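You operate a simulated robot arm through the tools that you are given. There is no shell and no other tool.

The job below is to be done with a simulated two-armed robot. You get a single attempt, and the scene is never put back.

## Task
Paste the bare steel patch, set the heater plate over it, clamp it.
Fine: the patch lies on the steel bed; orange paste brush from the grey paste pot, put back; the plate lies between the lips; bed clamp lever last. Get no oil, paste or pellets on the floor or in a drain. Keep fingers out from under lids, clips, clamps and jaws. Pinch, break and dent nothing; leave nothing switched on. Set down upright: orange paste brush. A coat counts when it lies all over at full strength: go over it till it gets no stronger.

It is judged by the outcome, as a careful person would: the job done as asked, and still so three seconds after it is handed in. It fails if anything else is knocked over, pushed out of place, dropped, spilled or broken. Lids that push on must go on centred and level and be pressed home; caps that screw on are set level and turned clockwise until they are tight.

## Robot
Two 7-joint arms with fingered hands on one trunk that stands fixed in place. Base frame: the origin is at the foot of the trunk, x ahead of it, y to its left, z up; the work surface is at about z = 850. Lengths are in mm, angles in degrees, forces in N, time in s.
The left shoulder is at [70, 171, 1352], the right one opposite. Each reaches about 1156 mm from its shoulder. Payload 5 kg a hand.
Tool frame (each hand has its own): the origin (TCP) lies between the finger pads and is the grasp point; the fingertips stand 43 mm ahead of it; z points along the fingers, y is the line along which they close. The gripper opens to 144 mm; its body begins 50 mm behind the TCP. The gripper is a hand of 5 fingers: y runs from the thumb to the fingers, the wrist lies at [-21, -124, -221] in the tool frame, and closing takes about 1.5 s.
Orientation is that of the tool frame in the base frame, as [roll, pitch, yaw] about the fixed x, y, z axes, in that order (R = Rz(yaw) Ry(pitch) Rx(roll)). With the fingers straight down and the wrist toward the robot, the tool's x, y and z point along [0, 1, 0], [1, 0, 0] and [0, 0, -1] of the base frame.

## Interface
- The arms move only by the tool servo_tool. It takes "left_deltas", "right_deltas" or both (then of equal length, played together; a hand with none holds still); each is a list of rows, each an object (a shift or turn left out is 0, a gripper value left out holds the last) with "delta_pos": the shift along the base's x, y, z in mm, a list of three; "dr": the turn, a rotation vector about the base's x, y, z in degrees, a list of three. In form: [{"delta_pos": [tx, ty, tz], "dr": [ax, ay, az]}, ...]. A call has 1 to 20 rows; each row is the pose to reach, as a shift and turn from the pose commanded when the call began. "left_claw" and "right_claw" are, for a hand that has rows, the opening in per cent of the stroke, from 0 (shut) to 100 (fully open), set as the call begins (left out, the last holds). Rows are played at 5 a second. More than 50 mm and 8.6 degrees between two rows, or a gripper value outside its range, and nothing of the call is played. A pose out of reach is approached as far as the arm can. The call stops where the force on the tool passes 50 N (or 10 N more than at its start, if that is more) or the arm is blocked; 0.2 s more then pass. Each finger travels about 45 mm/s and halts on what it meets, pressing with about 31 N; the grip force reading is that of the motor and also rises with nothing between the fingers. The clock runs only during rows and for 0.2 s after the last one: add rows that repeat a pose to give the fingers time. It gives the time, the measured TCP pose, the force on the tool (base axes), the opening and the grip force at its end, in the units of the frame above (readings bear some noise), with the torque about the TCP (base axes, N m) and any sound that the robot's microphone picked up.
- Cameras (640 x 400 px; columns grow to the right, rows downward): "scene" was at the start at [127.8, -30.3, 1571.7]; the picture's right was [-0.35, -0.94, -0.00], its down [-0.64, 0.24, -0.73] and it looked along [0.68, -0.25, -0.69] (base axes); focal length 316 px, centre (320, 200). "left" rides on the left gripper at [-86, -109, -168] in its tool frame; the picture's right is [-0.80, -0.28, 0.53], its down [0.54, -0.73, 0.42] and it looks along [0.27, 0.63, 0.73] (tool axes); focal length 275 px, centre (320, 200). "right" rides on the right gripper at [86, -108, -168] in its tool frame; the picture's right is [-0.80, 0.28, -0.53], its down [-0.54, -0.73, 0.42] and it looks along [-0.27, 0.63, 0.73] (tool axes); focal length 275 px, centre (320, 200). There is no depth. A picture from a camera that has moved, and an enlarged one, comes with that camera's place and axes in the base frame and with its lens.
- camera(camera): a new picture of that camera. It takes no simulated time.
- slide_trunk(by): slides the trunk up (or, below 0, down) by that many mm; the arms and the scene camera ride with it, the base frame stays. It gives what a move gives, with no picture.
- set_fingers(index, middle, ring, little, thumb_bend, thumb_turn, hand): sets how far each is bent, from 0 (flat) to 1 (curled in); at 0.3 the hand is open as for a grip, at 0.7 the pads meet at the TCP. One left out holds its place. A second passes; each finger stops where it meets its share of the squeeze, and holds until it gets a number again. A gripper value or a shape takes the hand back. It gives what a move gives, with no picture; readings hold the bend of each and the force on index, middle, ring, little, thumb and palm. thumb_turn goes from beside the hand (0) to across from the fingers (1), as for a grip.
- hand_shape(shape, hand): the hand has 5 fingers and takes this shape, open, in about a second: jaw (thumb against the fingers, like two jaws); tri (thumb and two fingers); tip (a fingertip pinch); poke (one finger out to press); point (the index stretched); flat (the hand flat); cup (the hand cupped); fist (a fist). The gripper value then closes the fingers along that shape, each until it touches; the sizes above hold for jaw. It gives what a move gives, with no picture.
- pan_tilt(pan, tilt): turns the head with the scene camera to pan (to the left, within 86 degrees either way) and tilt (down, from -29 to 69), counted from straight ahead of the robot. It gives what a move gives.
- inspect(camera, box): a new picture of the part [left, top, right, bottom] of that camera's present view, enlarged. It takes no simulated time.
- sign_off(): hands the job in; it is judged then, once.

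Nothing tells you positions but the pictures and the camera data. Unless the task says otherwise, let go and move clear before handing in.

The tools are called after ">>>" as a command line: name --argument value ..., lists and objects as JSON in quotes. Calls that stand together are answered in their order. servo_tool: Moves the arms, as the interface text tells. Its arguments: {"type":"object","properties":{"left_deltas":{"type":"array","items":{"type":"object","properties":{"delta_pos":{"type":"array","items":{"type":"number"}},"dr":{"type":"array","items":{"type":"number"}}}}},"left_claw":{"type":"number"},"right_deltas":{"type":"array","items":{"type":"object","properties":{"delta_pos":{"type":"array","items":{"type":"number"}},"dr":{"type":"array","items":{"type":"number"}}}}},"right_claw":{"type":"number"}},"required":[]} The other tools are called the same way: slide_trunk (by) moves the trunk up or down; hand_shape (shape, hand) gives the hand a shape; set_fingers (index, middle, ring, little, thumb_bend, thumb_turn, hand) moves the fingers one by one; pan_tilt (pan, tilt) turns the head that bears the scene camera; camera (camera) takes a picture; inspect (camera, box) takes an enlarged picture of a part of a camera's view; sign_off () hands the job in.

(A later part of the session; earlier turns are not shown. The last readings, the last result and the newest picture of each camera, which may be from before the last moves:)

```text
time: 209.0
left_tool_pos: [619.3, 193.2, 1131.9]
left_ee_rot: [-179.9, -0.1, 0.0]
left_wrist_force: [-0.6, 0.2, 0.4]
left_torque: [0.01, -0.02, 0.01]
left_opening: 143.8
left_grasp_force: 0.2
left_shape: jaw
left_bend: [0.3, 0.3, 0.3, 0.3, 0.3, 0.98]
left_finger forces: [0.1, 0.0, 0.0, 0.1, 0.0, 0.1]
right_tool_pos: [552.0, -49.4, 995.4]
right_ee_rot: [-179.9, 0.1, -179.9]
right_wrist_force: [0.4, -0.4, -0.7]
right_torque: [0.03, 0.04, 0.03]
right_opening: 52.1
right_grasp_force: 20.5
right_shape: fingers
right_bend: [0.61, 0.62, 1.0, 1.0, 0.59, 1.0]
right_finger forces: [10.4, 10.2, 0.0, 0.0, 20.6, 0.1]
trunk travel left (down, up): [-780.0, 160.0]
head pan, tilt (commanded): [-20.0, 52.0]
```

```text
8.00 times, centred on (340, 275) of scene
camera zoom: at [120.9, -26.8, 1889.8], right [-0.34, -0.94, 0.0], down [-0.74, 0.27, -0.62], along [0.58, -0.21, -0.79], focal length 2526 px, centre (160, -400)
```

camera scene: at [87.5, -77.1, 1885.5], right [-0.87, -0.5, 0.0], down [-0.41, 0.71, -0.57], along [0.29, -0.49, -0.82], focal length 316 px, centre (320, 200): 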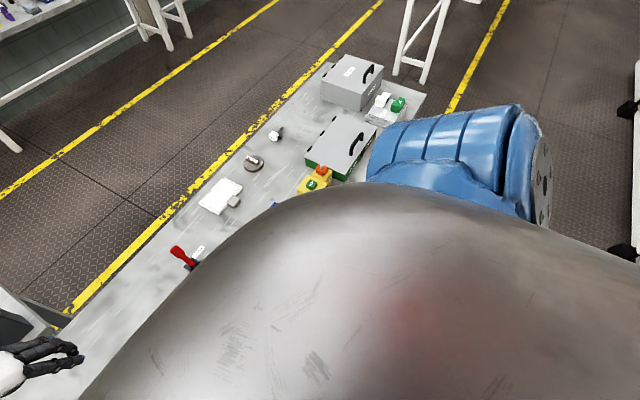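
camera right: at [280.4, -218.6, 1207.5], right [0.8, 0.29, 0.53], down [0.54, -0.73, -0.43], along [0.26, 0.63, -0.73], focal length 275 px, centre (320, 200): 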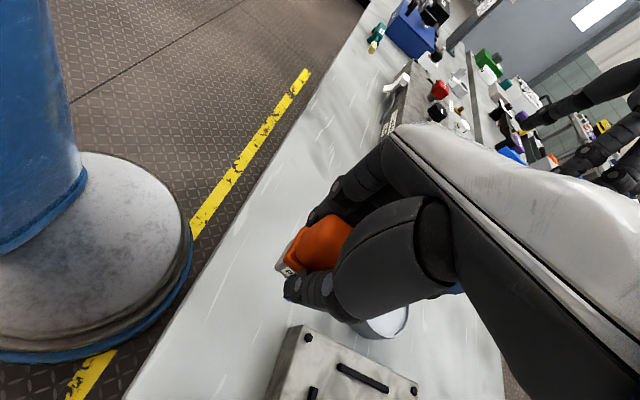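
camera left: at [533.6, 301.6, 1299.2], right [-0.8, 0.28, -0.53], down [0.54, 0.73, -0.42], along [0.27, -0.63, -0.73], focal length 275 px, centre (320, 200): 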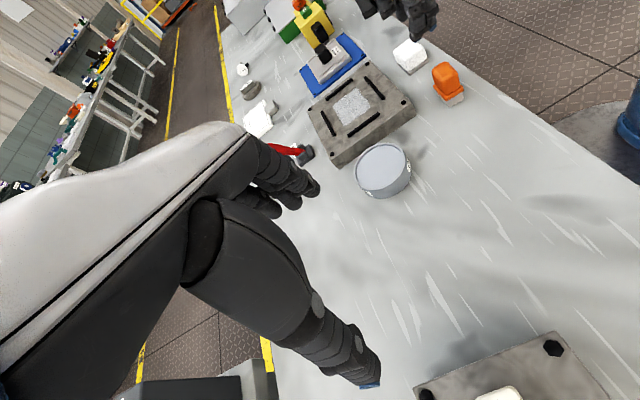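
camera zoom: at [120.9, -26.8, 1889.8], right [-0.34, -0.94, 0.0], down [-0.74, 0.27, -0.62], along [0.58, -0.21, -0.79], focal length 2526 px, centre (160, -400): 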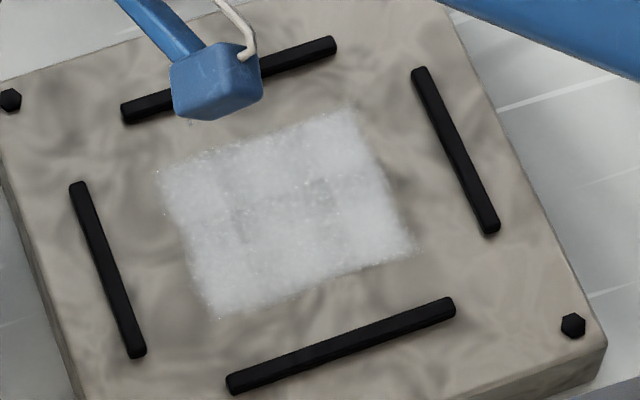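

The pattern now reads as uniform tiles with feathered seams and it no longer gets stronger from pass to pass, so the coat is complete. I carry the brush back to its home.

>>> servo_tool --right_deltas '[{"delta_pos": [-40, -14, 0]}, {"delta_pos": [-80, -27, 0]}, {"delta_pos": [-120, -40, 0]}, {"delta_pos": [-160, -53, 0]}, {"delta_pos": [-186, -62, 0]}, {"delta_pos": [-186, -62, -25]}, {"delta_pos": [-186, -62, -50]}, {"delta_pos": [-186, -62, -68]}, {"delta_pos": [-186, -62, -77]}, {"delta_pos": [-186, -62, -77]}]'

>>> inspect --camera "left" --box '[380, 10, 480, 120]'

>>> inspect --camera "right" --box '[220, 180, 380, 340]'

```text
time: 211.2
left_tool_pos: [619.7, 193.3, 1132.2]
left_ee_rot: [180.0, -0.1, 0.0]
left_wrist_force: [-0.3, 0.5, 0.2]
left_torque: [-0.01, -0.01, -0.02]
left_opening: 144.1
left_grasp_force: 0.1
left_shape: jaw
left_bend: [0.3, 0.3, 0.3, 0.3, 0.3, 0.98]
left_finger forces: [0.0, 0.1, 0.0, 0.1, 0.1, 0.0]
right_tool_pos: [366.7, -112.0, 917.5]
right_ee_rot: [180.0, 0.1, -180.0]
right_wrist_force: [1.0, 0.5, -0.5]
right_torque: [-0.02, -0.02, -0.01]
right_opening: 52.2
right_grasp_force: 19.8
right_shape: fingers
right_bend: [0.61, 0.62, 1.0, 1.0, 0.59, 1.0]
right_finger forces: [10.3, 10.2, 0.0, 0.1, 20.4, 0.1]
trunk travel left (down, up): [-780.0, 160.0]
head pan, tilt (commanded): [-20.0, 52.0]
```

```text
3.64 times, centred on (430, 65) of left
camera zoom: at [534.0, 301.8, 1299.0], right [-0.8, 0.28, -0.53], down [0.54, 0.73, -0.42], along [0.27, -0.63, -0.73], focal length 1001 px, centre (-80, 691)
```

zoom: 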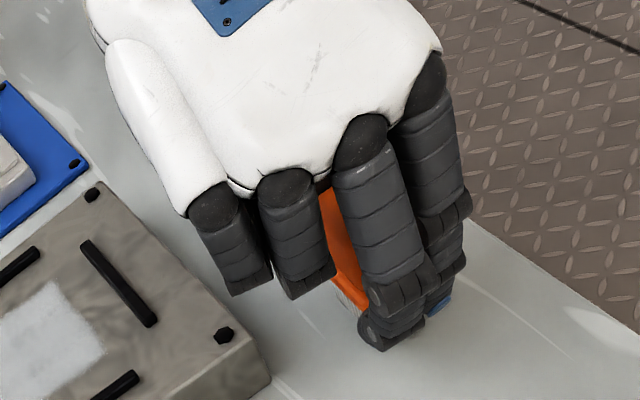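

```text
2.50 times, centred on (300, 260) of right
camera zoom: at [280.5, -220.0, 1085.5], right [0.8, 0.29, 0.54], down [0.54, -0.73, -0.42], along [0.27, 0.63, -0.73], focal length 688 px, centre (370, 50)
```

zoom: 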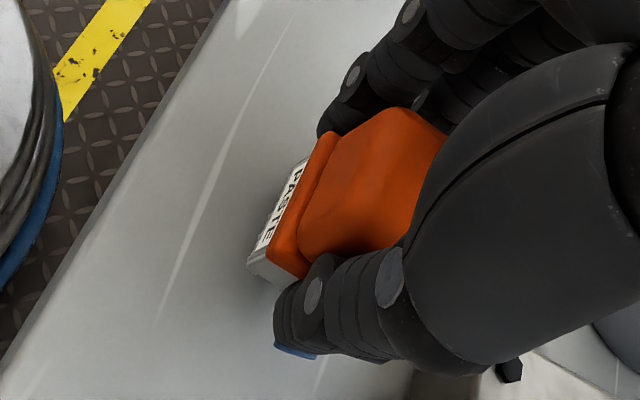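

Over the home spot and upright. I lower the last few millimetres to light contact.

>>> servo_tool --right_deltas '[{"delta_pos": [0, 0, -2]}, {"delta_pos": [0, 0, -3.5]}, {"delta_pos": [0, 0, -4.5]}, {"delta_pos": [0, 0, -4.5]}]'

```text
time: 212.2
left_tool_pos: [619.5, 193.5, 1133.0]
left_ee_rot: [-179.9, -0.1, 0.0]
left_wrist_force: [-0.3, -0.7, 0.4]
left_torque: [0.03, -0.03, 0.0]
left_opening: 143.6
left_grasp_force: 0.1
left_shape: jaw
left_bend: [0.3, 0.3, 0.3, 0.3, 0.3, 0.98]
left_finger forces: [0.0, 0.0, 0.0, 0.1, 0.0, 0.1]
right_tool_pos: [367.0, -112.2, 914.5]
right_ee_rot: [179.9, 0.1, -179.9]
right_wrist_force: [-0.1, 0.2, -0.5]
right_torque: [0.01, -0.02, 0.0]
right_opening: 51.7
right_grasp_force: 20.5
right_shape: fingers
right_bend: [0.61, 0.62, 1.0, 1.0, 0.59, 1.0]
right_finger forces: [10.2, 10.2, 0.0, 0.1, 20.4, 0.0]
trunk travel left (down, up): [-780.0, 160.0]
head pan, tilt (commanded): [-20.0, 52.0]
```

>>> servo_tool --right_deltas '[{"delta_pos": [0, 0, -1]}, {"delta_pos": [0, 0, -2]}, {"delta_pos": [0, 0, -2]}]'

>>> servo_tool --right_deltas '[{"delta_pos": [0, 0, -0.7]}, {"delta_pos": [0, 0, -1]}, {"delta_pos": [0, 0, -1]}]'

```text
time: 213.0
left_tool_pos: [619.2, 193.5, 1133.7]
left_ee_rot: [-180.0, 0.1, 0.1]
left_wrist_force: [0.0, -0.3, 0.2]
left_torque: [0.03, -0.01, -0.02]
left_opening: 143.7
left_grasp_force: 0.1
left_shape: jaw
left_bend: [0.3, 0.3, 0.3, 0.3, 0.3, 0.98]
left_finger forces: [0.0, 0.0, 0.0, 0.0, 0.0, 0.0]
right_tool_pos: [366.3, -111.5, 911.9]
right_ee_rot: [180.0, 0.2, -179.8]
right_wrist_force: [0.0, -0.1, -1.1]
right_torque: [0.02, 0.0, 0.03]
right_opening: 52.1
right_grasp_force: 20.4
right_shape: fingers
right_bend: [0.61, 0.62, 1.0, 1.0, 0.59, 1.0]
right_finger forces: [10.3, 10.2, 0.0, 0.1, 20.4, 0.0]
trunk travel left (down, up): [-780.0, 160.0]
head pan, tilt (commanded): [-20.0, 52.0]
```

```text
time: 213.8
left_tool_pos: [619.7, 193.9, 1133.5]
left_ee_rot: [-180.0, 0.1, -0.1]
left_wrist_force: [0.6, 0.2, 0.6]
left_torque: [-0.01, -0.01, -0.02]
left_opening: 143.8
left_grasp_force: 0.1
left_shape: jaw
left_bend: [0.3, 0.3, 0.3, 0.3, 0.3, 0.98]
left_finger forces: [0.0, 0.0, 0.1, 0.0, 0.0, 0.0]
right_tool_pos: [366.6, -111.7, 910.9]
right_ee_rot: [180.0, 0.0, -179.9]
right_wrist_force: [-0.9, -0.3, 3.1]
right_torque: [0.08, -0.04, -0.04]
right_opening: 51.9
right_grasp_force: 21.1
right_shape: fingers
right_bend: [0.61, 0.62, 1.0, 1.0, 0.59, 1.0]
right_finger forces: [10.4, 10.3, 0.0, 0.0, 21.0, 0.1]
trunk travel left (down, up): [-780.0, 160.0]
head pan, tilt (commanded): [-20.0, 52.0]
```

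Light contact (3 N). I open the fingers evenly and check the brush stands.

>>> set_fingers --hand "right" --index 0.48 --middle 0.48 --thumb_bend 0.48

>>> servo_tool --right_deltas '[{"delta_pos": [0, 0, 10]}, {"delta_pos": [0, 0, 30]}, {"delta_pos": [0, 0, 60]}, {"delta_pos": [0, 0, 100]}, {"delta_pos": [0, -20, 130]}, {"delta_pos": [10, -50, 140]}, {"delta_pos": [20, -80, 140]}]'

>>> inspect --camera "left" --box '[380, 10, 480, 120]'

>>> camera --camera "left"

```text
time: 214.8
left_tool_pos: [619.3, 193.7, 1132.9]
left_ee_rot: [-180.0, 0.0, 0.0]
left_wrist_force: [0.5, 0.0, 0.0]
left_torque: [0.01, -0.02, 0.04]
left_opening: 143.8
left_grasp_force: 0.0
left_shape: jaw
left_bend: [0.3, 0.3, 0.3, 0.3, 0.3, 0.98]
left_finger forces: [0.2, 0.1, 0.1, 0.1, 0.0, 0.0]
right_tool_pos: [366.3, -111.9, 910.2]
right_ee_rot: [180.0, 0.1, -180.0]
right_wrist_force: [-0.5, -1.4, -0.5]
right_torque: [-0.01, 0.02, 0.0]
right_opening: 85.1
right_grasp_force: 0.0
right_shape: fingers
right_bend: [0.48, 0.48, 1.0, 1.0, 0.48, 1.0]
right_finger forces: [0.0, 0.0, 0.1, 0.0, 0.0, 0.0]
trunk travel left (down, up): [-780.0, 160.0]
head pan, tilt (commanded): [-20.0, 52.0]
```

```text
time: 216.4
left_tool_pos: [620.7, 192.8, 1132.1]
left_ee_rot: [180.0, 0.0, 0.0]
left_wrist_force: [-0.4, -0.2, 0.0]
left_torque: [0.02, 0.03, -0.03]
left_opening: 143.9
left_grasp_force: 0.1
left_shape: jaw
left_bend: [0.3, 0.3, 0.3, 0.3, 0.3, 0.98]
left_finger forces: [0.0, 0.0, 0.1, 0.0, 0.0, 0.0]
right_tool_pos: [386.0, -191.5, 1050.3]
right_ee_rot: [179.8, 0.1, -179.9]
right_wrist_force: [0.2, -0.2, -0.4]
right_torque: [0.01, 0.01, -0.02]
right_opening: 85.3
right_grasp_force: 0.1
right_shape: fingers
right_bend: [0.48, 0.48, 1.0, 1.0, 0.48, 1.0]
right_finger forces: [0.1, 0.1, 0.0, 0.0, 0.1, 0.1]
trunk travel left (down, up): [-780.0, 160.0]
head pan, tilt (commanded): [-20.0, 52.0]
```

```text
3.64 times, centred on (430, 65) of left
camera zoom: at [533.8, 301.0, 1299.3], right [-0.8, 0.28, -0.53], down [0.54, 0.73, -0.42], along [0.27, -0.63, -0.73], focal length 1001 px, centre (-80, 691)
```

zoom: 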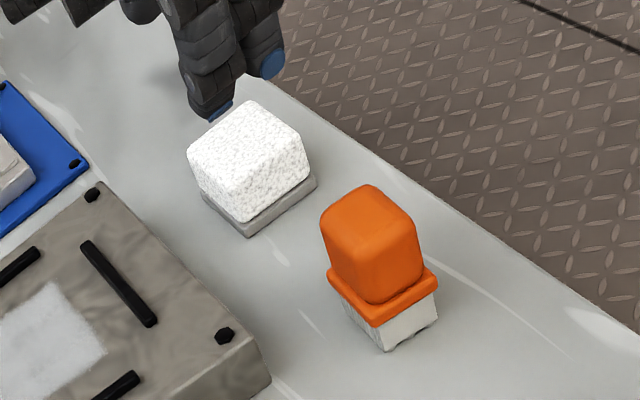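

```text
taken
camera left: at [533.8, 301.0, 1299.3], right [-0.8, 0.28, -0.53], down [0.54, 0.73, -0.42], along [0.27, -0.63, -0.73], focal length 275 px, centre (320, 200)
```

left: 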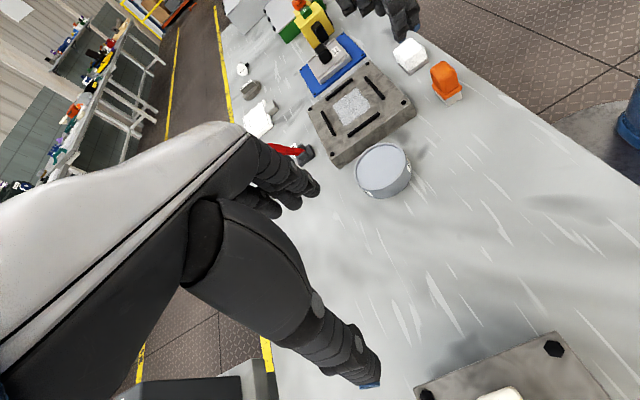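

The brush stands upright at its home. I take one more close look at the finished coat, then inspect the heater plate for its knob position.

>>> inspect --camera "left" --box '[335, 82, 375, 132]'

>>> inspect --camera "scene" --box '[310, 245, 370, 305]'

>>> inspect --camera "left" --box '[290, 20, 380, 100]'

>>> inspect --camera "scene" --box '[370, 220, 450, 300]'

```text
8.00 times, centred on (355, 107) of left
camera zoom: at [533.8, 301.0, 1299.3], right [-0.8, 0.28, -0.53], down [0.54, 0.73, -0.42], along [0.27, -0.63, -0.73], focal length 2202 px, centre (40, 944)
```

zoom: 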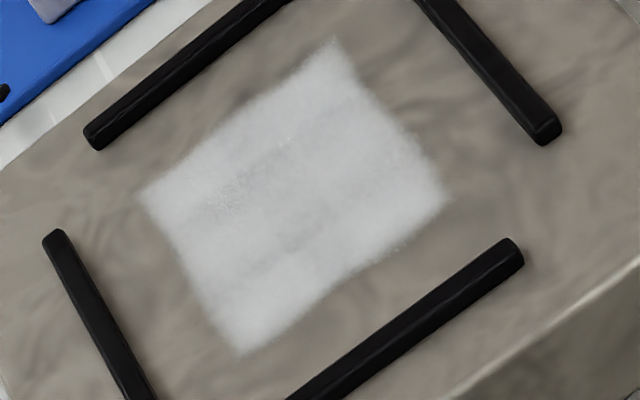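

```text
6.67 times, centred on (340, 275) of scene
camera zoom: at [121.5, -28.1, 1889.7], right [-0.34, -0.94, 0.0], down [-0.74, 0.27, -0.62], along [0.58, -0.21, -0.79], focal length 2105 px, centre (187, -300)
```

zoom: 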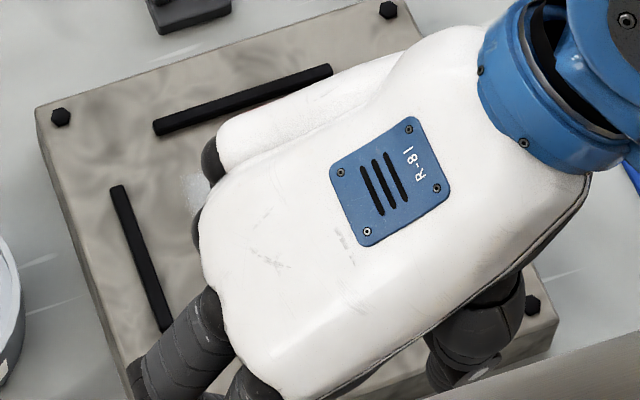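

```text
5.00 times, centred on (335, 60) of left
camera zoom: at [533.8, 301.0, 1299.3], right [-0.8, 0.28, -0.53], down [0.54, 0.73, -0.42], along [0.27, -0.63, -0.73], focal length 1376 px, centre (245, 900)
```

zoom: 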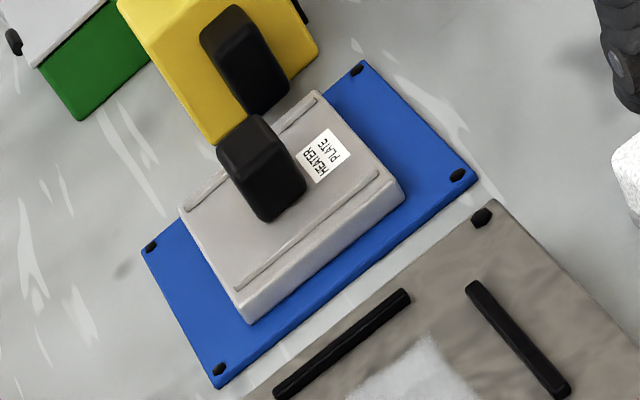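

```text
5.00 times, centred on (410, 260) of scene
camera zoom: at [121.5, -28.1, 1889.7], right [-0.34, -0.94, 0.0], down [-0.74, 0.27, -0.62], along [0.58, -0.21, -0.79], focal length 1578 px, centre (-130, -100)
```

zoom: 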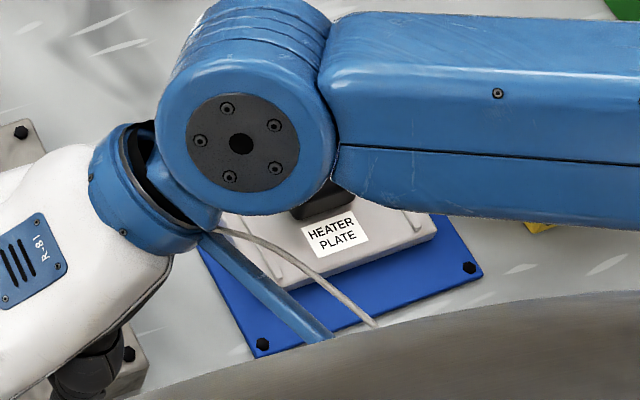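

All six tiles of the coat look equally full. Next the heater plate: knob ≈ 30 (x) × 47 (y), centred ≈ (512,−508), top z≈907; plate ≈109×137 with top z≈866. I move the right hand out above it, turning back to yaw 90.

>>> servo_tool --right_deltas '[{"delta_pos": [10, -30, 0], "dr": [0, 0, -8]}, {"delta_pos": [20, -60, 0], "dr": [0, 0, -16]}, {"delta_pos": [32, -90, 0], "dr": [0, 0, -24]}, {"delta_pos": [44, -120, 0], "dr": [0, 0, -32]}, {"delta_pos": [56, -150, 0], "dr": [0, 0, -40]}, {"delta_pos": [68, -180, 0], "dr": [0, 0, -48]}, {"delta_pos": [80, -210, 0], "dr": [0, 0, -56]}, {"delta_pos": [92, -240, 0], "dr": [0, 0, -64]}, {"delta_pos": [104, -270, 0], "dr": [0, 0, -72]}, {"delta_pos": [116, -295, 0], "dr": [0, 0, -80]}, {"delta_pos": [126, -316.5, 0], "dr": [0, 0, -88]}, {"delta_pos": [126, -316.5, 0], "dr": [0, 0, -90]}, {"delta_pos": [126, -316.5, -30], "dr": [0, 0, -90]}, {"delta_pos": [126, -316.5, -30], "dr": [0, 0, -90]}]'

>>> inspect --camera "right" --box '[120, 180, 340, 400]'

>>> inspect --camera "left" --box '[270, 0, 390, 110]'

>>> camera --camera "scene"

```text
time: 219.4
left_tool_pos: [619.1, 192.5, 1133.8]
left_ee_rot: [-180.0, 0.0, 0.0]
left_wrist_force: [0.1, 0.1, 0.1]
left_torque: [0.02, 0.0, -0.01]
left_opening: 143.9
left_grasp_force: 0.0
left_shape: jaw
left_bend: [0.3, 0.3, 0.3, 0.3, 0.3, 0.98]
left_finger forces: [0.0, 0.1, 0.1, 0.0, 0.1, 0.0]
right_tool_pos: [512.9, -509.9, 1021.5]
right_ee_rot: [179.9, 0.1, 90.0]
right_wrist_force: [0.6, -0.5, -0.3]
right_torque: [0.01, -0.04, -0.03]
right_opening: 85.2
right_grasp_force: 0.1
right_shape: fingers
right_bend: [0.48, 0.48, 1.0, 1.0, 0.48, 1.0]
right_finger forces: [0.1, 0.0, 0.0, 0.0, 0.0, 0.0]
trunk travel left (down, up): [-780.0, 160.0]
head pan, tilt (commanded): [-20.0, 52.0]
```

```text
1.82 times, centred on (230, 290) of right
camera zoom: at [403.9, -422.4, 1188.4], right [0.28, -0.8, 0.54], down [-0.73, -0.54, -0.42], along [0.63, -0.27, -0.73], focal length 500 px, centre (484, 36)
```

zoom: 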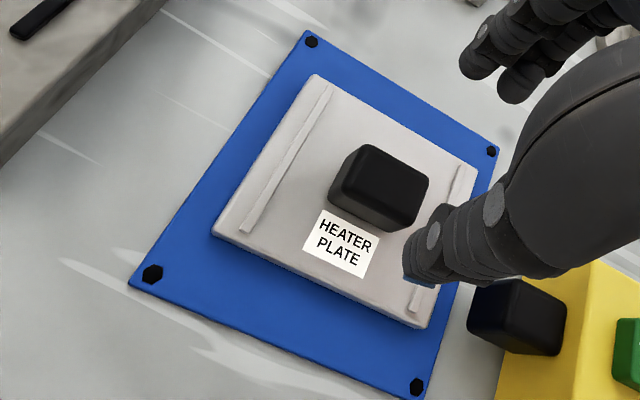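

```text
3.64 times, centred on (330, 55) of left
camera zoom: at [533.7, 301.3, 1299.3], right [-0.8, 0.28, -0.53], down [0.54, 0.73, -0.42], along [0.27, -0.63, -0.73], focal length 1001 px, centre (284, 727)
```

zoom: 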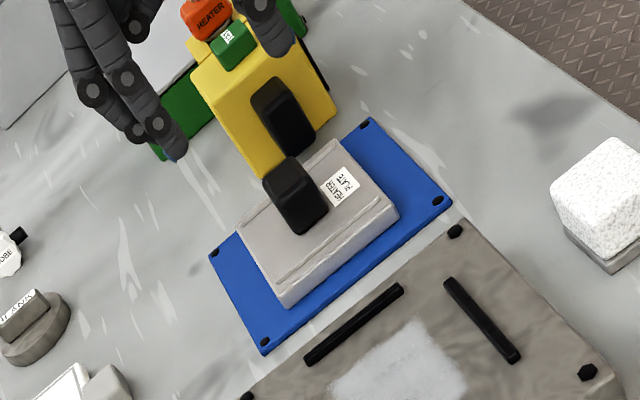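

```text
taken
camera scene: at [121.2, -27.4, 1889.8], right [-0.34, -0.94, 0.0], down [-0.74, 0.27, -0.62], along [0.58, -0.21, -0.79], focal length 316 px, centre (320, 200)
```

scene: 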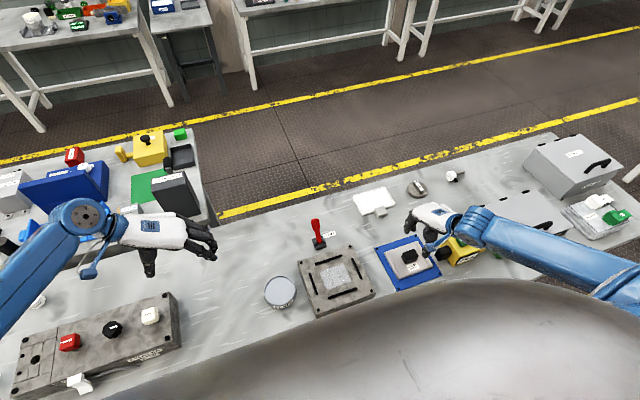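

The knob is centred on the plate at ≈ (512.4,−506). I align over it and descend so the fingertips stay just above the plate.

>>> servo_tool --right_deltas '[{"delta_pos": [-0.5, 4, -25]}, {"delta_pos": [-0.5, 4, -50]}, {"delta_pos": [-0.5, 4, -75]}, {"delta_pos": [-0.5, 4, -92]}, {"delta_pos": [-0.5, 4, -102]}, {"delta_pos": [-0.5, 4, -102]}]'

>>> inspect --camera "right" --box '[200, 150, 400, 350]'

>>> inspect --camera "left" --box '[280, 20, 380, 110]'

>>> inspect --camera "scene" --box '[370, 220, 450, 300]'

```text
time: 220.8
left_tool_pos: [618.0, 193.3, 1134.9]
left_ee_rot: [180.0, 0.0, 0.1]
left_wrist_force: [0.0, 0.0, -0.1]
left_torque: [-0.01, -0.02, -0.01]
left_opening: 143.7
left_grasp_force: 0.1
left_shape: jaw
left_bend: [0.3, 0.3, 0.3, 0.3, 0.3, 0.98]
left_finger forces: [0.1, 0.0, 0.1, 0.0, 0.1, 0.0]
right_tool_pos: [512.4, -504.2, 920.3]
right_ee_rot: [179.8, 0.1, 90.2]
right_wrist_force: [0.3, -0.4, 13.9]
right_torque: [-0.17, -0.74, -0.02]
right_opening: 85.3
right_grasp_force: 6.5
right_shape: fingers
right_bend: [0.48, 0.47, 1.0, 1.0, 0.48, 1.0]
right_finger forces: [0.0, 13.9, 0.0, 0.1, 0.0, 0.0]
trunk travel left (down, up): [-780.0, 160.0]
head pan, tilt (commanded): [-20.0, 52.0]
```

```text
2.00 times, centred on (300, 250) of right
camera zoom: at [403.0, -417.5, 1087.1], right [0.28, -0.79, 0.54], down [-0.72, -0.54, -0.42], along [0.63, -0.27, -0.73], focal length 551 px, centre (360, 100)
```

zoom: 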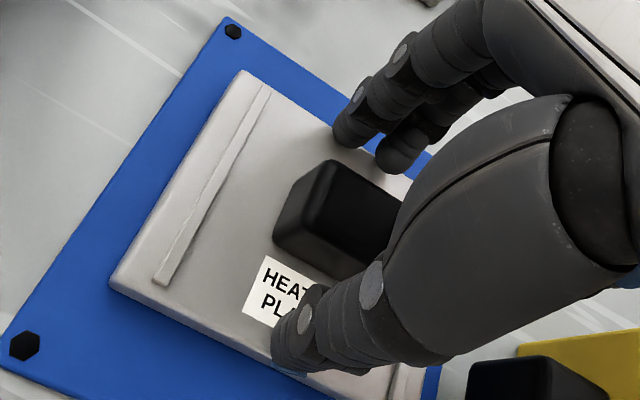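

```text
4.44 times, centred on (330, 65) of left
camera zoom: at [532.4, 302.6, 1299.8], right [-0.8, 0.28, -0.53], down [0.54, 0.73, -0.42], along [0.27, -0.63, -0.73], focal length 1224 px, centre (276, 800)
```

zoom: 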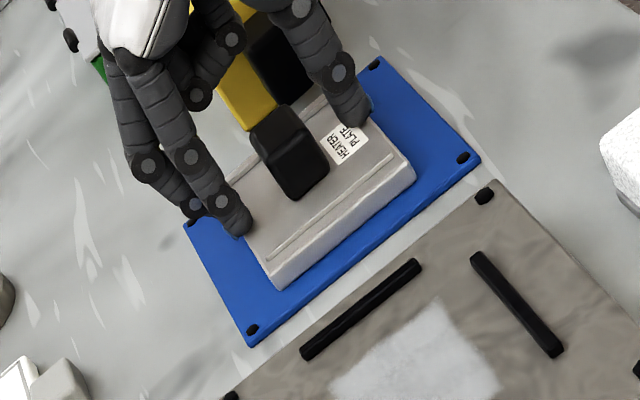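

```text
5.00 times, centred on (410, 260) of scene
camera zoom: at [119.3, -25.6, 1890.1], right [-0.34, -0.94, 0.0], down [-0.74, 0.27, -0.62], along [0.58, -0.21, -0.79], focal length 1578 px, centre (-130, -100)
```

zoom: 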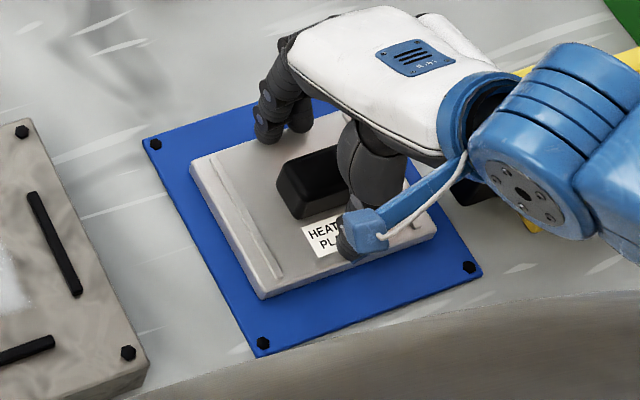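

The middle fingertip touches the plate, so the plate's top is nearer z≈876. I rise 6 mm and close on the knob.

>>> servo_tool --right_deltas '[{"delta_pos": [0, -1.5, 3]}, {"delta_pos": [0, -1.5, 6]}, {"delta_pos": [0, -1.5, 6]}]'

>>> set_fingers --hand "right" --index 0.58 --middle 0.58 --thumb_bend 0.58

>>> inspect --camera "right" --box '[200, 150, 400, 350]'

>>> inspect --camera "left" --box '[290, 20, 370, 100]'

```text
time: 221.6
left_tool_pos: [620.0, 192.8, 1133.6]
left_ee_rot: [180.0, 0.0, -0.1]
left_wrist_force: [1.1, -0.2, 0.7]
left_torque: [0.01, -0.03, -0.01]
left_opening: 143.8
left_grasp_force: 0.0
left_shape: jaw
left_bend: [0.3, 0.3, 0.3, 0.3, 0.3, 0.98]
left_finger forces: [0.1, 0.0, 0.0, 0.1, 0.0, 0.0]
right_tool_pos: [510.6, -507.2, 923.6]
right_ee_rot: [-179.9, 0.0, 90.1]
right_wrist_force: [-1.5, 0.1, 1.6]
right_torque: [0.01, 0.02, 0.02]
right_opening: 85.4
right_grasp_force: 0.1
right_shape: fingers
right_bend: [0.48, 0.48, 1.0, 1.0, 0.48, 1.0]
right_finger forces: [0.0, 0.0, 0.0, 0.0, 0.0, 0.0]
trunk travel left (down, up): [-780.0, 160.0]
head pan, tilt (commanded): [-20.0, 52.0]
```

```text
time: 222.6
left_tool_pos: [618.8, 193.6, 1132.7]
left_ee_rot: [180.0, 0.0, 0.0]
left_wrist_force: [0.0, 0.6, 0.2]
left_torque: [0.03, 0.02, 0.03]
left_opening: 144.1
left_grasp_force: 0.1
left_shape: jaw
left_bend: [0.3, 0.3, 0.3, 0.3, 0.3, 0.98]
left_finger forces: [0.0, 0.0, 0.0, 0.0, 0.1, 0.0]
right_tool_pos: [510.9, -507.3, 923.0]
right_ee_rot: [180.0, 0.1, 90.0]
right_wrist_force: [0.1, -0.5, -0.4]
right_torque: [0.03, 0.0, 0.01]
right_opening: 53.7
right_grasp_force: 0.0
right_shape: fingers
right_bend: [0.57, 0.57, 1.0, 1.0, 0.57, 1.0]
right_finger forces: [0.0, 0.1, 0.0, 0.1, 0.0, 0.0]
trunk travel left (down, up): [-780.0, 160.0]
head pan, tilt (commanded): [-20.0, 52.0]
```

```text
2.00 times, centred on (300, 250) of right
camera zoom: at [403.3, -419.9, 1091.4], right [0.29, -0.8, 0.54], down [-0.73, -0.54, -0.42], along [0.63, -0.27, -0.73], focal length 551 px, centre (360, 100)
```

zoom: 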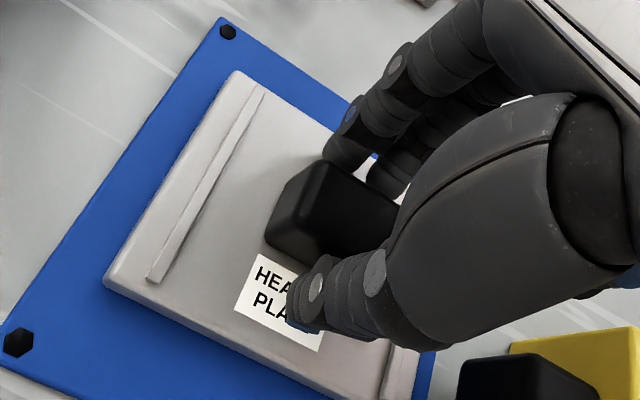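

```text
5.00 times, centred on (330, 60) of left
camera zoom: at [533.5, 301.6, 1299.3], right [-0.8, 0.28, -0.53], down [0.54, 0.73, -0.42], along [0.27, -0.63, -0.73], focal length 1376 px, centre (270, 900)
```

zoom: 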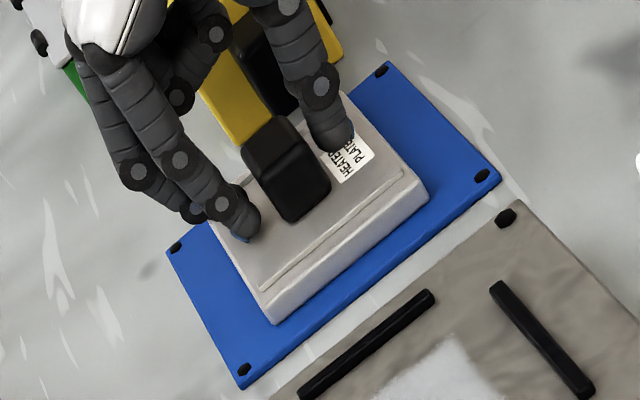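

Fingers straddle the knob well. I close firmly.

>>> set_fingers --hand "right" --index 0.75 --middle 0.75 --thumb_bend 0.75

>>> inspect --camera "left" --box '[290, 20, 370, 100]'

>>> inspect --camera "right" --box '[200, 150, 400, 350]'

```text
time: 223.6
left_tool_pos: [620.4, 192.3, 1132.2]
left_ee_rot: [-179.9, 0.0, 0.0]
left_wrist_force: [0.6, 0.8, 0.0]
left_torque: [-0.02, -0.02, -0.04]
left_opening: 143.8
left_grasp_force: 0.1
left_shape: jaw
left_bend: [0.3, 0.3, 0.3, 0.3, 0.3, 0.98]
left_finger forces: [0.0, 0.0, 0.0, 0.0, 0.0, 0.0]
right_tool_pos: [512.1, -506.4, 923.6]
right_ee_rot: [-179.9, 0.1, 90.1]
right_wrist_force: [0.2, -0.3, -1.3]
right_torque: [-0.04, 0.03, 0.07]
right_opening: 35.3
right_grasp_force: 22.4
right_shape: fingers
right_bend: [0.63, 0.64, 1.0, 1.0, 0.63, 1.0]
right_finger forces: [10.9, 11.4, 0.1, 0.0, 22.5, 0.0]
trunk travel left (down, up): [-780.0, 160.0]
head pan, tilt (commanded): [-20.0, 52.0]
```

```text
5.00 times, centred on (330, 60) of left
camera zoom: at [533.7, 301.3, 1299.3], right [-0.8, 0.28, -0.53], down [0.54, 0.73, -0.42], along [0.27, -0.63, -0.73], focal length 1376 px, centre (270, 900)
```

zoom: 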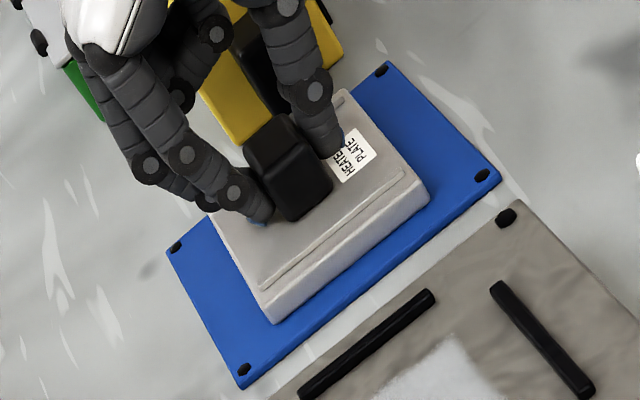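

```text
2.00 times, centred on (300, 250) of right
camera zoom: at [403.3, -420.1, 1091.1], right [0.29, -0.8, 0.54], down [-0.73, -0.54, -0.42], along [0.63, -0.27, -0.73], focal length 551 px, centre (360, 100)
```

zoom: 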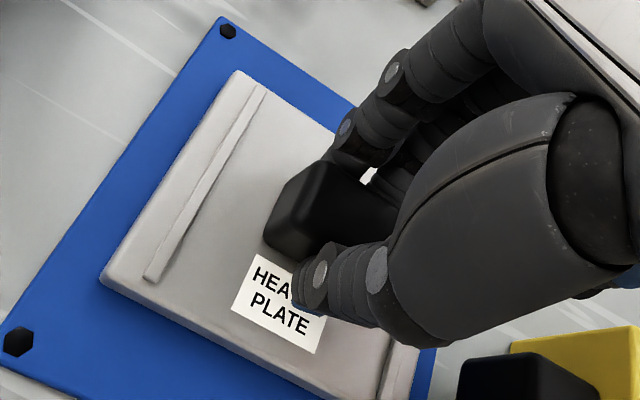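

Grip is even. I lift slowly a short way to test the hold.

>>> servo_tool --right_deltas '[{"delta_pos": [0, 0, 2]}, {"delta_pos": [0, 0, 5]}, {"delta_pos": [0, 0, 9]}, {"delta_pos": [0, 0, 14]}, {"delta_pos": [0, 0, 20]}, {"delta_pos": [0, 0, 20]}]'

>>> inspect --camera "left" --box '[280, 10, 370, 100]'

>>> inspect --camera "scene" --box '[370, 220, 450, 300]'

```text
time: 225.0
left_tool_pos: [618.7, 193.3, 1133.1]
left_ee_rot: [-180.0, 0.1, 0.0]
left_wrist_force: [1.3, 0.5, -0.1]
left_torque: [0.01, 0.03, -0.01]
left_opening: 144.1
left_grasp_force: 0.0
left_shape: jaw
left_bend: [0.3, 0.3, 0.3, 0.3, 0.3, 0.98]
left_finger forces: [0.1, 0.1, 0.0, 0.0, 0.1, 0.1]
right_tool_pos: [511.3, -506.7, 942.9]
right_ee_rot: [-180.0, 0.2, 90.2]
right_wrist_force: [0.8, 0.1, -4.4]
right_torque: [-0.03, -0.02, -0.03]
right_opening: 35.3
right_grasp_force: 22.0
right_shape: fingers
right_bend: [0.63, 0.64, 1.0, 1.0, 0.63, 1.0]
right_finger forces: [11.6, 10.6, 0.1, 0.0, 22.2, 0.0]
trunk travel left (down, up): [-780.0, 160.0]
head pan, tilt (commanded): [-20.0, 52.0]
```

```text
4.44 times, centred on (325, 55) of left
camera zoom: at [533.8, 301.3, 1299.2], right [-0.8, 0.28, -0.53], down [0.54, 0.73, -0.42], along [0.27, -0.63, -0.73], focal length 1224 px, centre (298, 844)
```

zoom: 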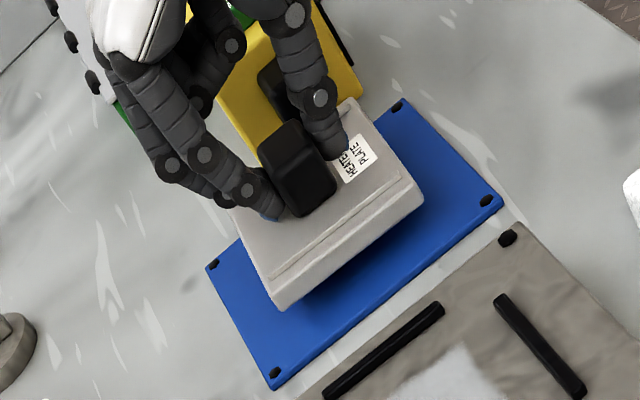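

```text
5.00 times, centred on (410, 260) of scene
camera zoom: at [121.3, -27.6, 1889.7], right [-0.34, -0.94, 0.0], down [-0.74, 0.27, -0.62], along [0.58, -0.21, -0.79], focal length 1578 px, centre (-130, -100)
```

zoom: 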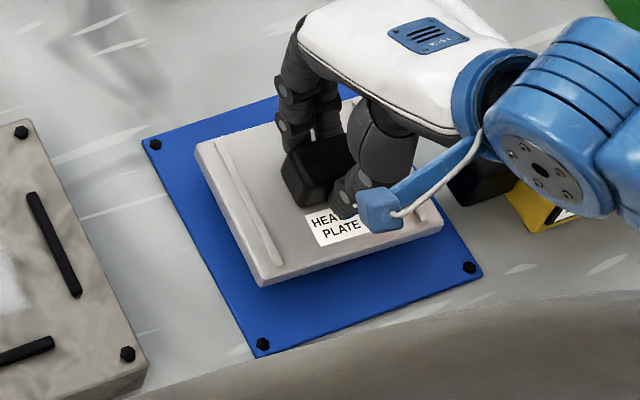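

The plate hangs level (≈4 N). I raise it more and carry it over toward the bed, watching for any body contact.

>>> servo_tool --right_deltas '[{"delta_pos": [0, 0, 12]}, {"delta_pos": [0, 0, 28]}, {"delta_pos": [0, 0, 42]}, {"delta_pos": [1, 15, 45]}, {"delta_pos": [3, 40, 45]}, {"delta_pos": [5, 70, 45]}, {"delta_pos": [7, 100, 45]}, {"delta_pos": [9, 130, 45]}, {"delta_pos": [11, 155, 45]}, {"delta_pos": [12, 175, 45]}, {"delta_pos": [13, 190, 45]}, {"delta_pos": [13, 190, 45]}]'

>>> inspect --camera "left" --box '[270, 20, 430, 170]'

>>> inspect --camera "scene" --box '[290, 220, 410, 320]'

>>> camera --camera "right"

```text
time: 227.6
left_tool_pos: [618.9, 193.5, 1132.2]
left_ee_rot: [-180.0, 0.0, 0.1]
left_wrist_force: [0.4, 0.2, -0.3]
left_torque: [-0.03, -0.01, 0.03]
left_opening: 143.8
left_grasp_force: 0.0
left_shape: jaw
left_bend: [0.3, 0.3, 0.3, 0.3, 0.3, 0.98]
left_finger forces: [0.0, 0.0, 0.1, 0.0, 0.1, 0.1]
right_tool_pos: [525.2, -316.8, 989.5]
right_ee_rot: [-179.9, 0.1, 90.1]
right_wrist_force: [-0.4, -0.5, -3.7]
right_torque: [0.0, -0.01, -0.01]
right_opening: 35.5
right_grasp_force: 21.7
right_shape: fingers
right_bend: [0.63, 0.64, 1.0, 1.0, 0.63, 1.0]
right_finger forces: [11.5, 10.5, 0.0, 0.0, 22.1, 0.0]
trunk travel left (down, up): [-780.0, 160.0]
head pan, tilt (commanded): [-20.0, 52.0]
```

```text
2.67 times, centred on (350, 95) of left
camera zoom: at [533.8, 301.4, 1299.2], right [-0.8, 0.28, -0.53], down [0.54, 0.73, -0.42], along [0.27, -0.63, -0.73], focal length 734 px, centre (240, 480)
```

zoom: 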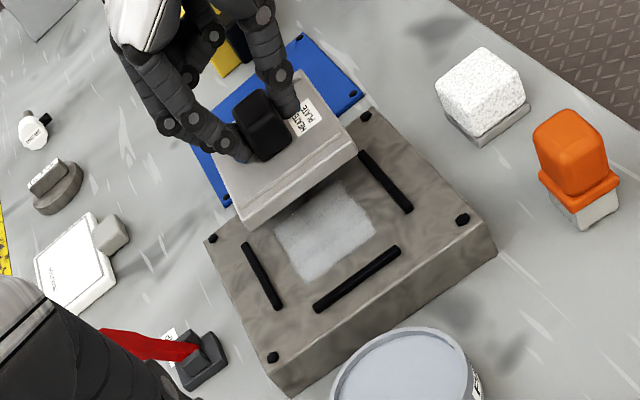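

```text
4.00 times, centred on (350, 270) of scene
camera zoom: at [121.3, -27.4, 1889.7], right [-0.34, -0.94, 0.0], down [-0.74, 0.27, -0.62], along [0.58, -0.21, -0.79], focal length 1263 px, centre (200, -80)
```

zoom: 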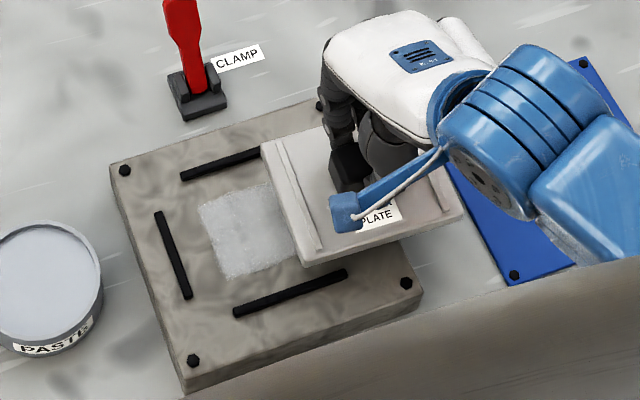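

```text
taken
camera right: at [416.6, -229.2, 1157.0], right [0.29, -0.8, 0.54], down [-0.73, -0.54, -0.42], along [0.63, -0.27, -0.73], focal length 275 px, centre (320, 200)
```

right: 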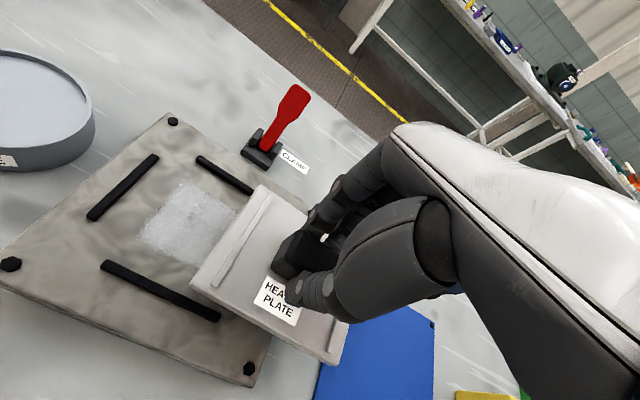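

No lean, plate level. I continue to the position over the pocket.

>>> servo_tool --right_deltas '[{"delta_pos": [1, 20, 0]}, {"delta_pos": [2, 40, 0]}, {"delta_pos": [4, 60, 0]}, {"delta_pos": [5, 76, 0]}, {"delta_pos": [5, 85, 0]}, {"delta_pos": [5, 85, 0]}]'

>>> inspect --camera "left" --box '[290, 50, 430, 180]'

>>> inspect --camera "scene" --box '[290, 230, 390, 320]'

>>> camera --camera "right"

```text
time: 229.0
left_tool_pos: [619.9, 191.5, 1132.9]
left_ee_rot: [-180.0, 0.0, 0.0]
left_wrist_force: [-0.3, -0.1, 0.1]
left_torque: [-0.02, -0.02, 0.03]
left_opening: 144.0
left_grasp_force: 0.1
left_shape: jaw
left_bend: [0.3, 0.3, 0.3, 0.3, 0.3, 0.98]
left_finger forces: [0.0, 0.1, 0.0, 0.0, 0.0, 0.0]
right_tool_pos: [531.0, -231.3, 989.8]
right_ee_rot: [-179.9, 0.0, 90.1]
right_wrist_force: [0.5, 1.6, -3.5]
right_torque: [0.05, -0.01, 0.01]
right_opening: 35.5
right_grasp_force: 22.5
right_shape: fingers
right_bend: [0.63, 0.64, 1.0, 1.0, 0.63, 1.0]
right_finger forces: [11.4, 10.5, 0.0, 0.0, 22.1, 0.1]
trunk travel left (down, up): [-780.0, 160.0]
head pan, tilt (commanded): [-20.0, 52.0]
```

```text
3.08 times, centred on (360, 115) of left
camera zoom: at [533.8, 301.1, 1299.3], right [-0.8, 0.28, -0.53], down [0.54, 0.73, -0.42], along [0.27, -0.63, -0.73], focal length 847 px, centre (197, 462)
```

zoom: 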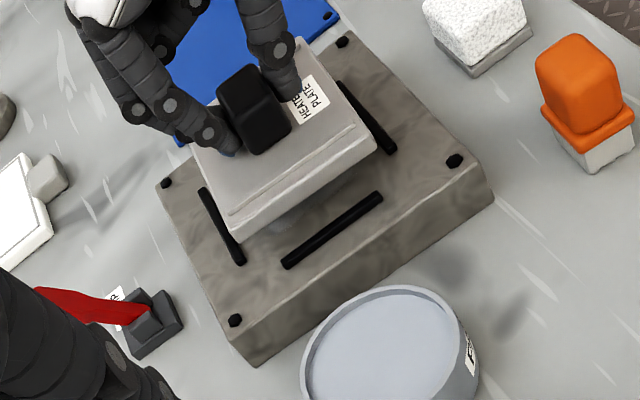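

```text
4.44 times, centred on (340, 275) of scene
camera zoom: at [121.4, -27.8, 1889.7], right [-0.34, -0.94, 0.0], down [-0.74, 0.27, -0.62], along [0.58, -0.21, -0.79], focal length 1403 px, centre (231, -133)
```

zoom: 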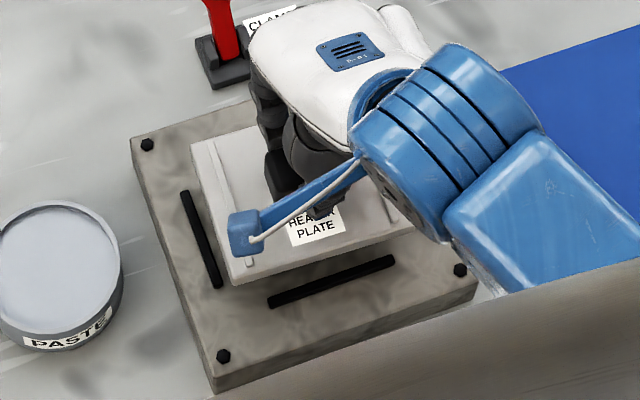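

```text
taken
camera right: at [421.8, -144.5, 1156.9], right [0.29, -0.8, 0.54], down [-0.73, -0.54, -0.42], along [0.63, -0.27, -0.73], focal length 275 px, centre (320, 200)
```

right: 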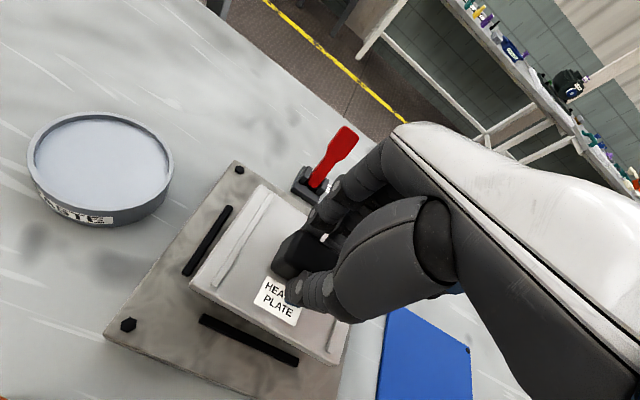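

Very close. I lower it to just above the lips and check alignment in detail.

>>> servo_tool --right_deltas '[{"delta_pos": [0, 0, -8]}, {"delta_pos": [0, 0, -16]}, {"delta_pos": [0, 0, -21]}, {"delta_pos": [0, 0, -21]}]'

>>> inspect --camera "left" --box '[315, 65, 405, 155]'

>>> inspect --camera "scene" --box '[300, 240, 380, 310]'

>>> inspect --camera "right" --box '[160, 160, 360, 370]'

```text
time: 230.0
left_tool_pos: [619.9, 192.1, 1133.2]
left_ee_rot: [-179.9, 0.1, 0.0]
left_wrist_force: [0.7, 0.6, -0.4]
left_torque: [0.0, 0.0, 0.0]
left_opening: 143.7
left_grasp_force: 0.1
left_shape: jaw
left_bend: [0.3, 0.3, 0.3, 0.3, 0.3, 0.98]
left_finger forces: [0.1, 0.0, 0.0, 0.1, 0.0, 0.0]
right_tool_pos: [529.9, -231.2, 969.1]
right_ee_rot: [-179.9, 0.1, 90.2]
right_wrist_force: [-0.5, 0.4, -4.5]
right_torque: [0.01, -0.02, 0.01]
right_opening: 35.1
right_grasp_force: 22.2
right_shape: fingers
right_bend: [0.63, 0.64, 1.0, 1.0, 0.63, 1.0]
right_finger forces: [11.5, 10.6, 0.0, 0.0, 22.1, 0.1]
trunk travel left (down, up): [-780.0, 160.0]
head pan, tilt (commanded): [-20.0, 52.0]
```

```text
4.44 times, centred on (360, 110) of left
camera zoom: at [533.7, 301.7, 1299.2], right [-0.8, 0.28, -0.53], down [0.54, 0.73, -0.42], along [0.27, -0.63, -0.73], focal length 1224 px, centre (142, 600)
```

zoom: 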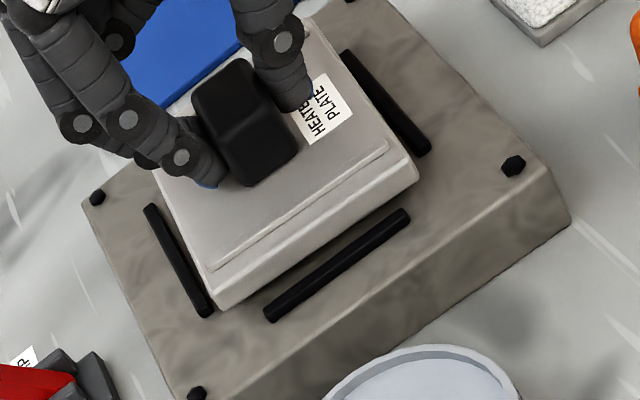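

```text
5.71 times, centred on (340, 275) of scene
camera zoom: at [121.2, -26.9, 1889.7], right [-0.34, -0.94, 0.0], down [-0.74, 0.27, -0.62], along [0.58, -0.21, -0.79], focal length 1804 px, centre (206, -229)
```

zoom: 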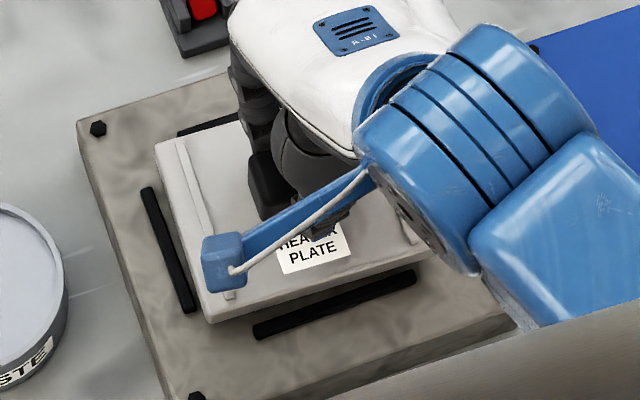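

```text
1.90 times, centred on (260, 265) of right
camera zoom: at [421.8, -144.0, 1136.1], right [0.29, -0.79, 0.54], down [-0.73, -0.54, -0.42], along [0.63, -0.27, -0.73], focal length 524 px, centre (434, 76)
```

zoom: 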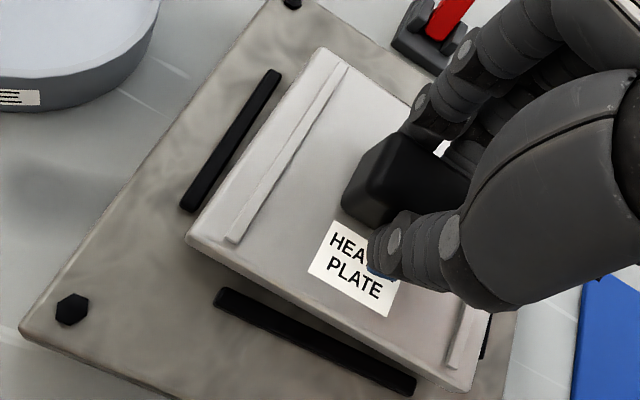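

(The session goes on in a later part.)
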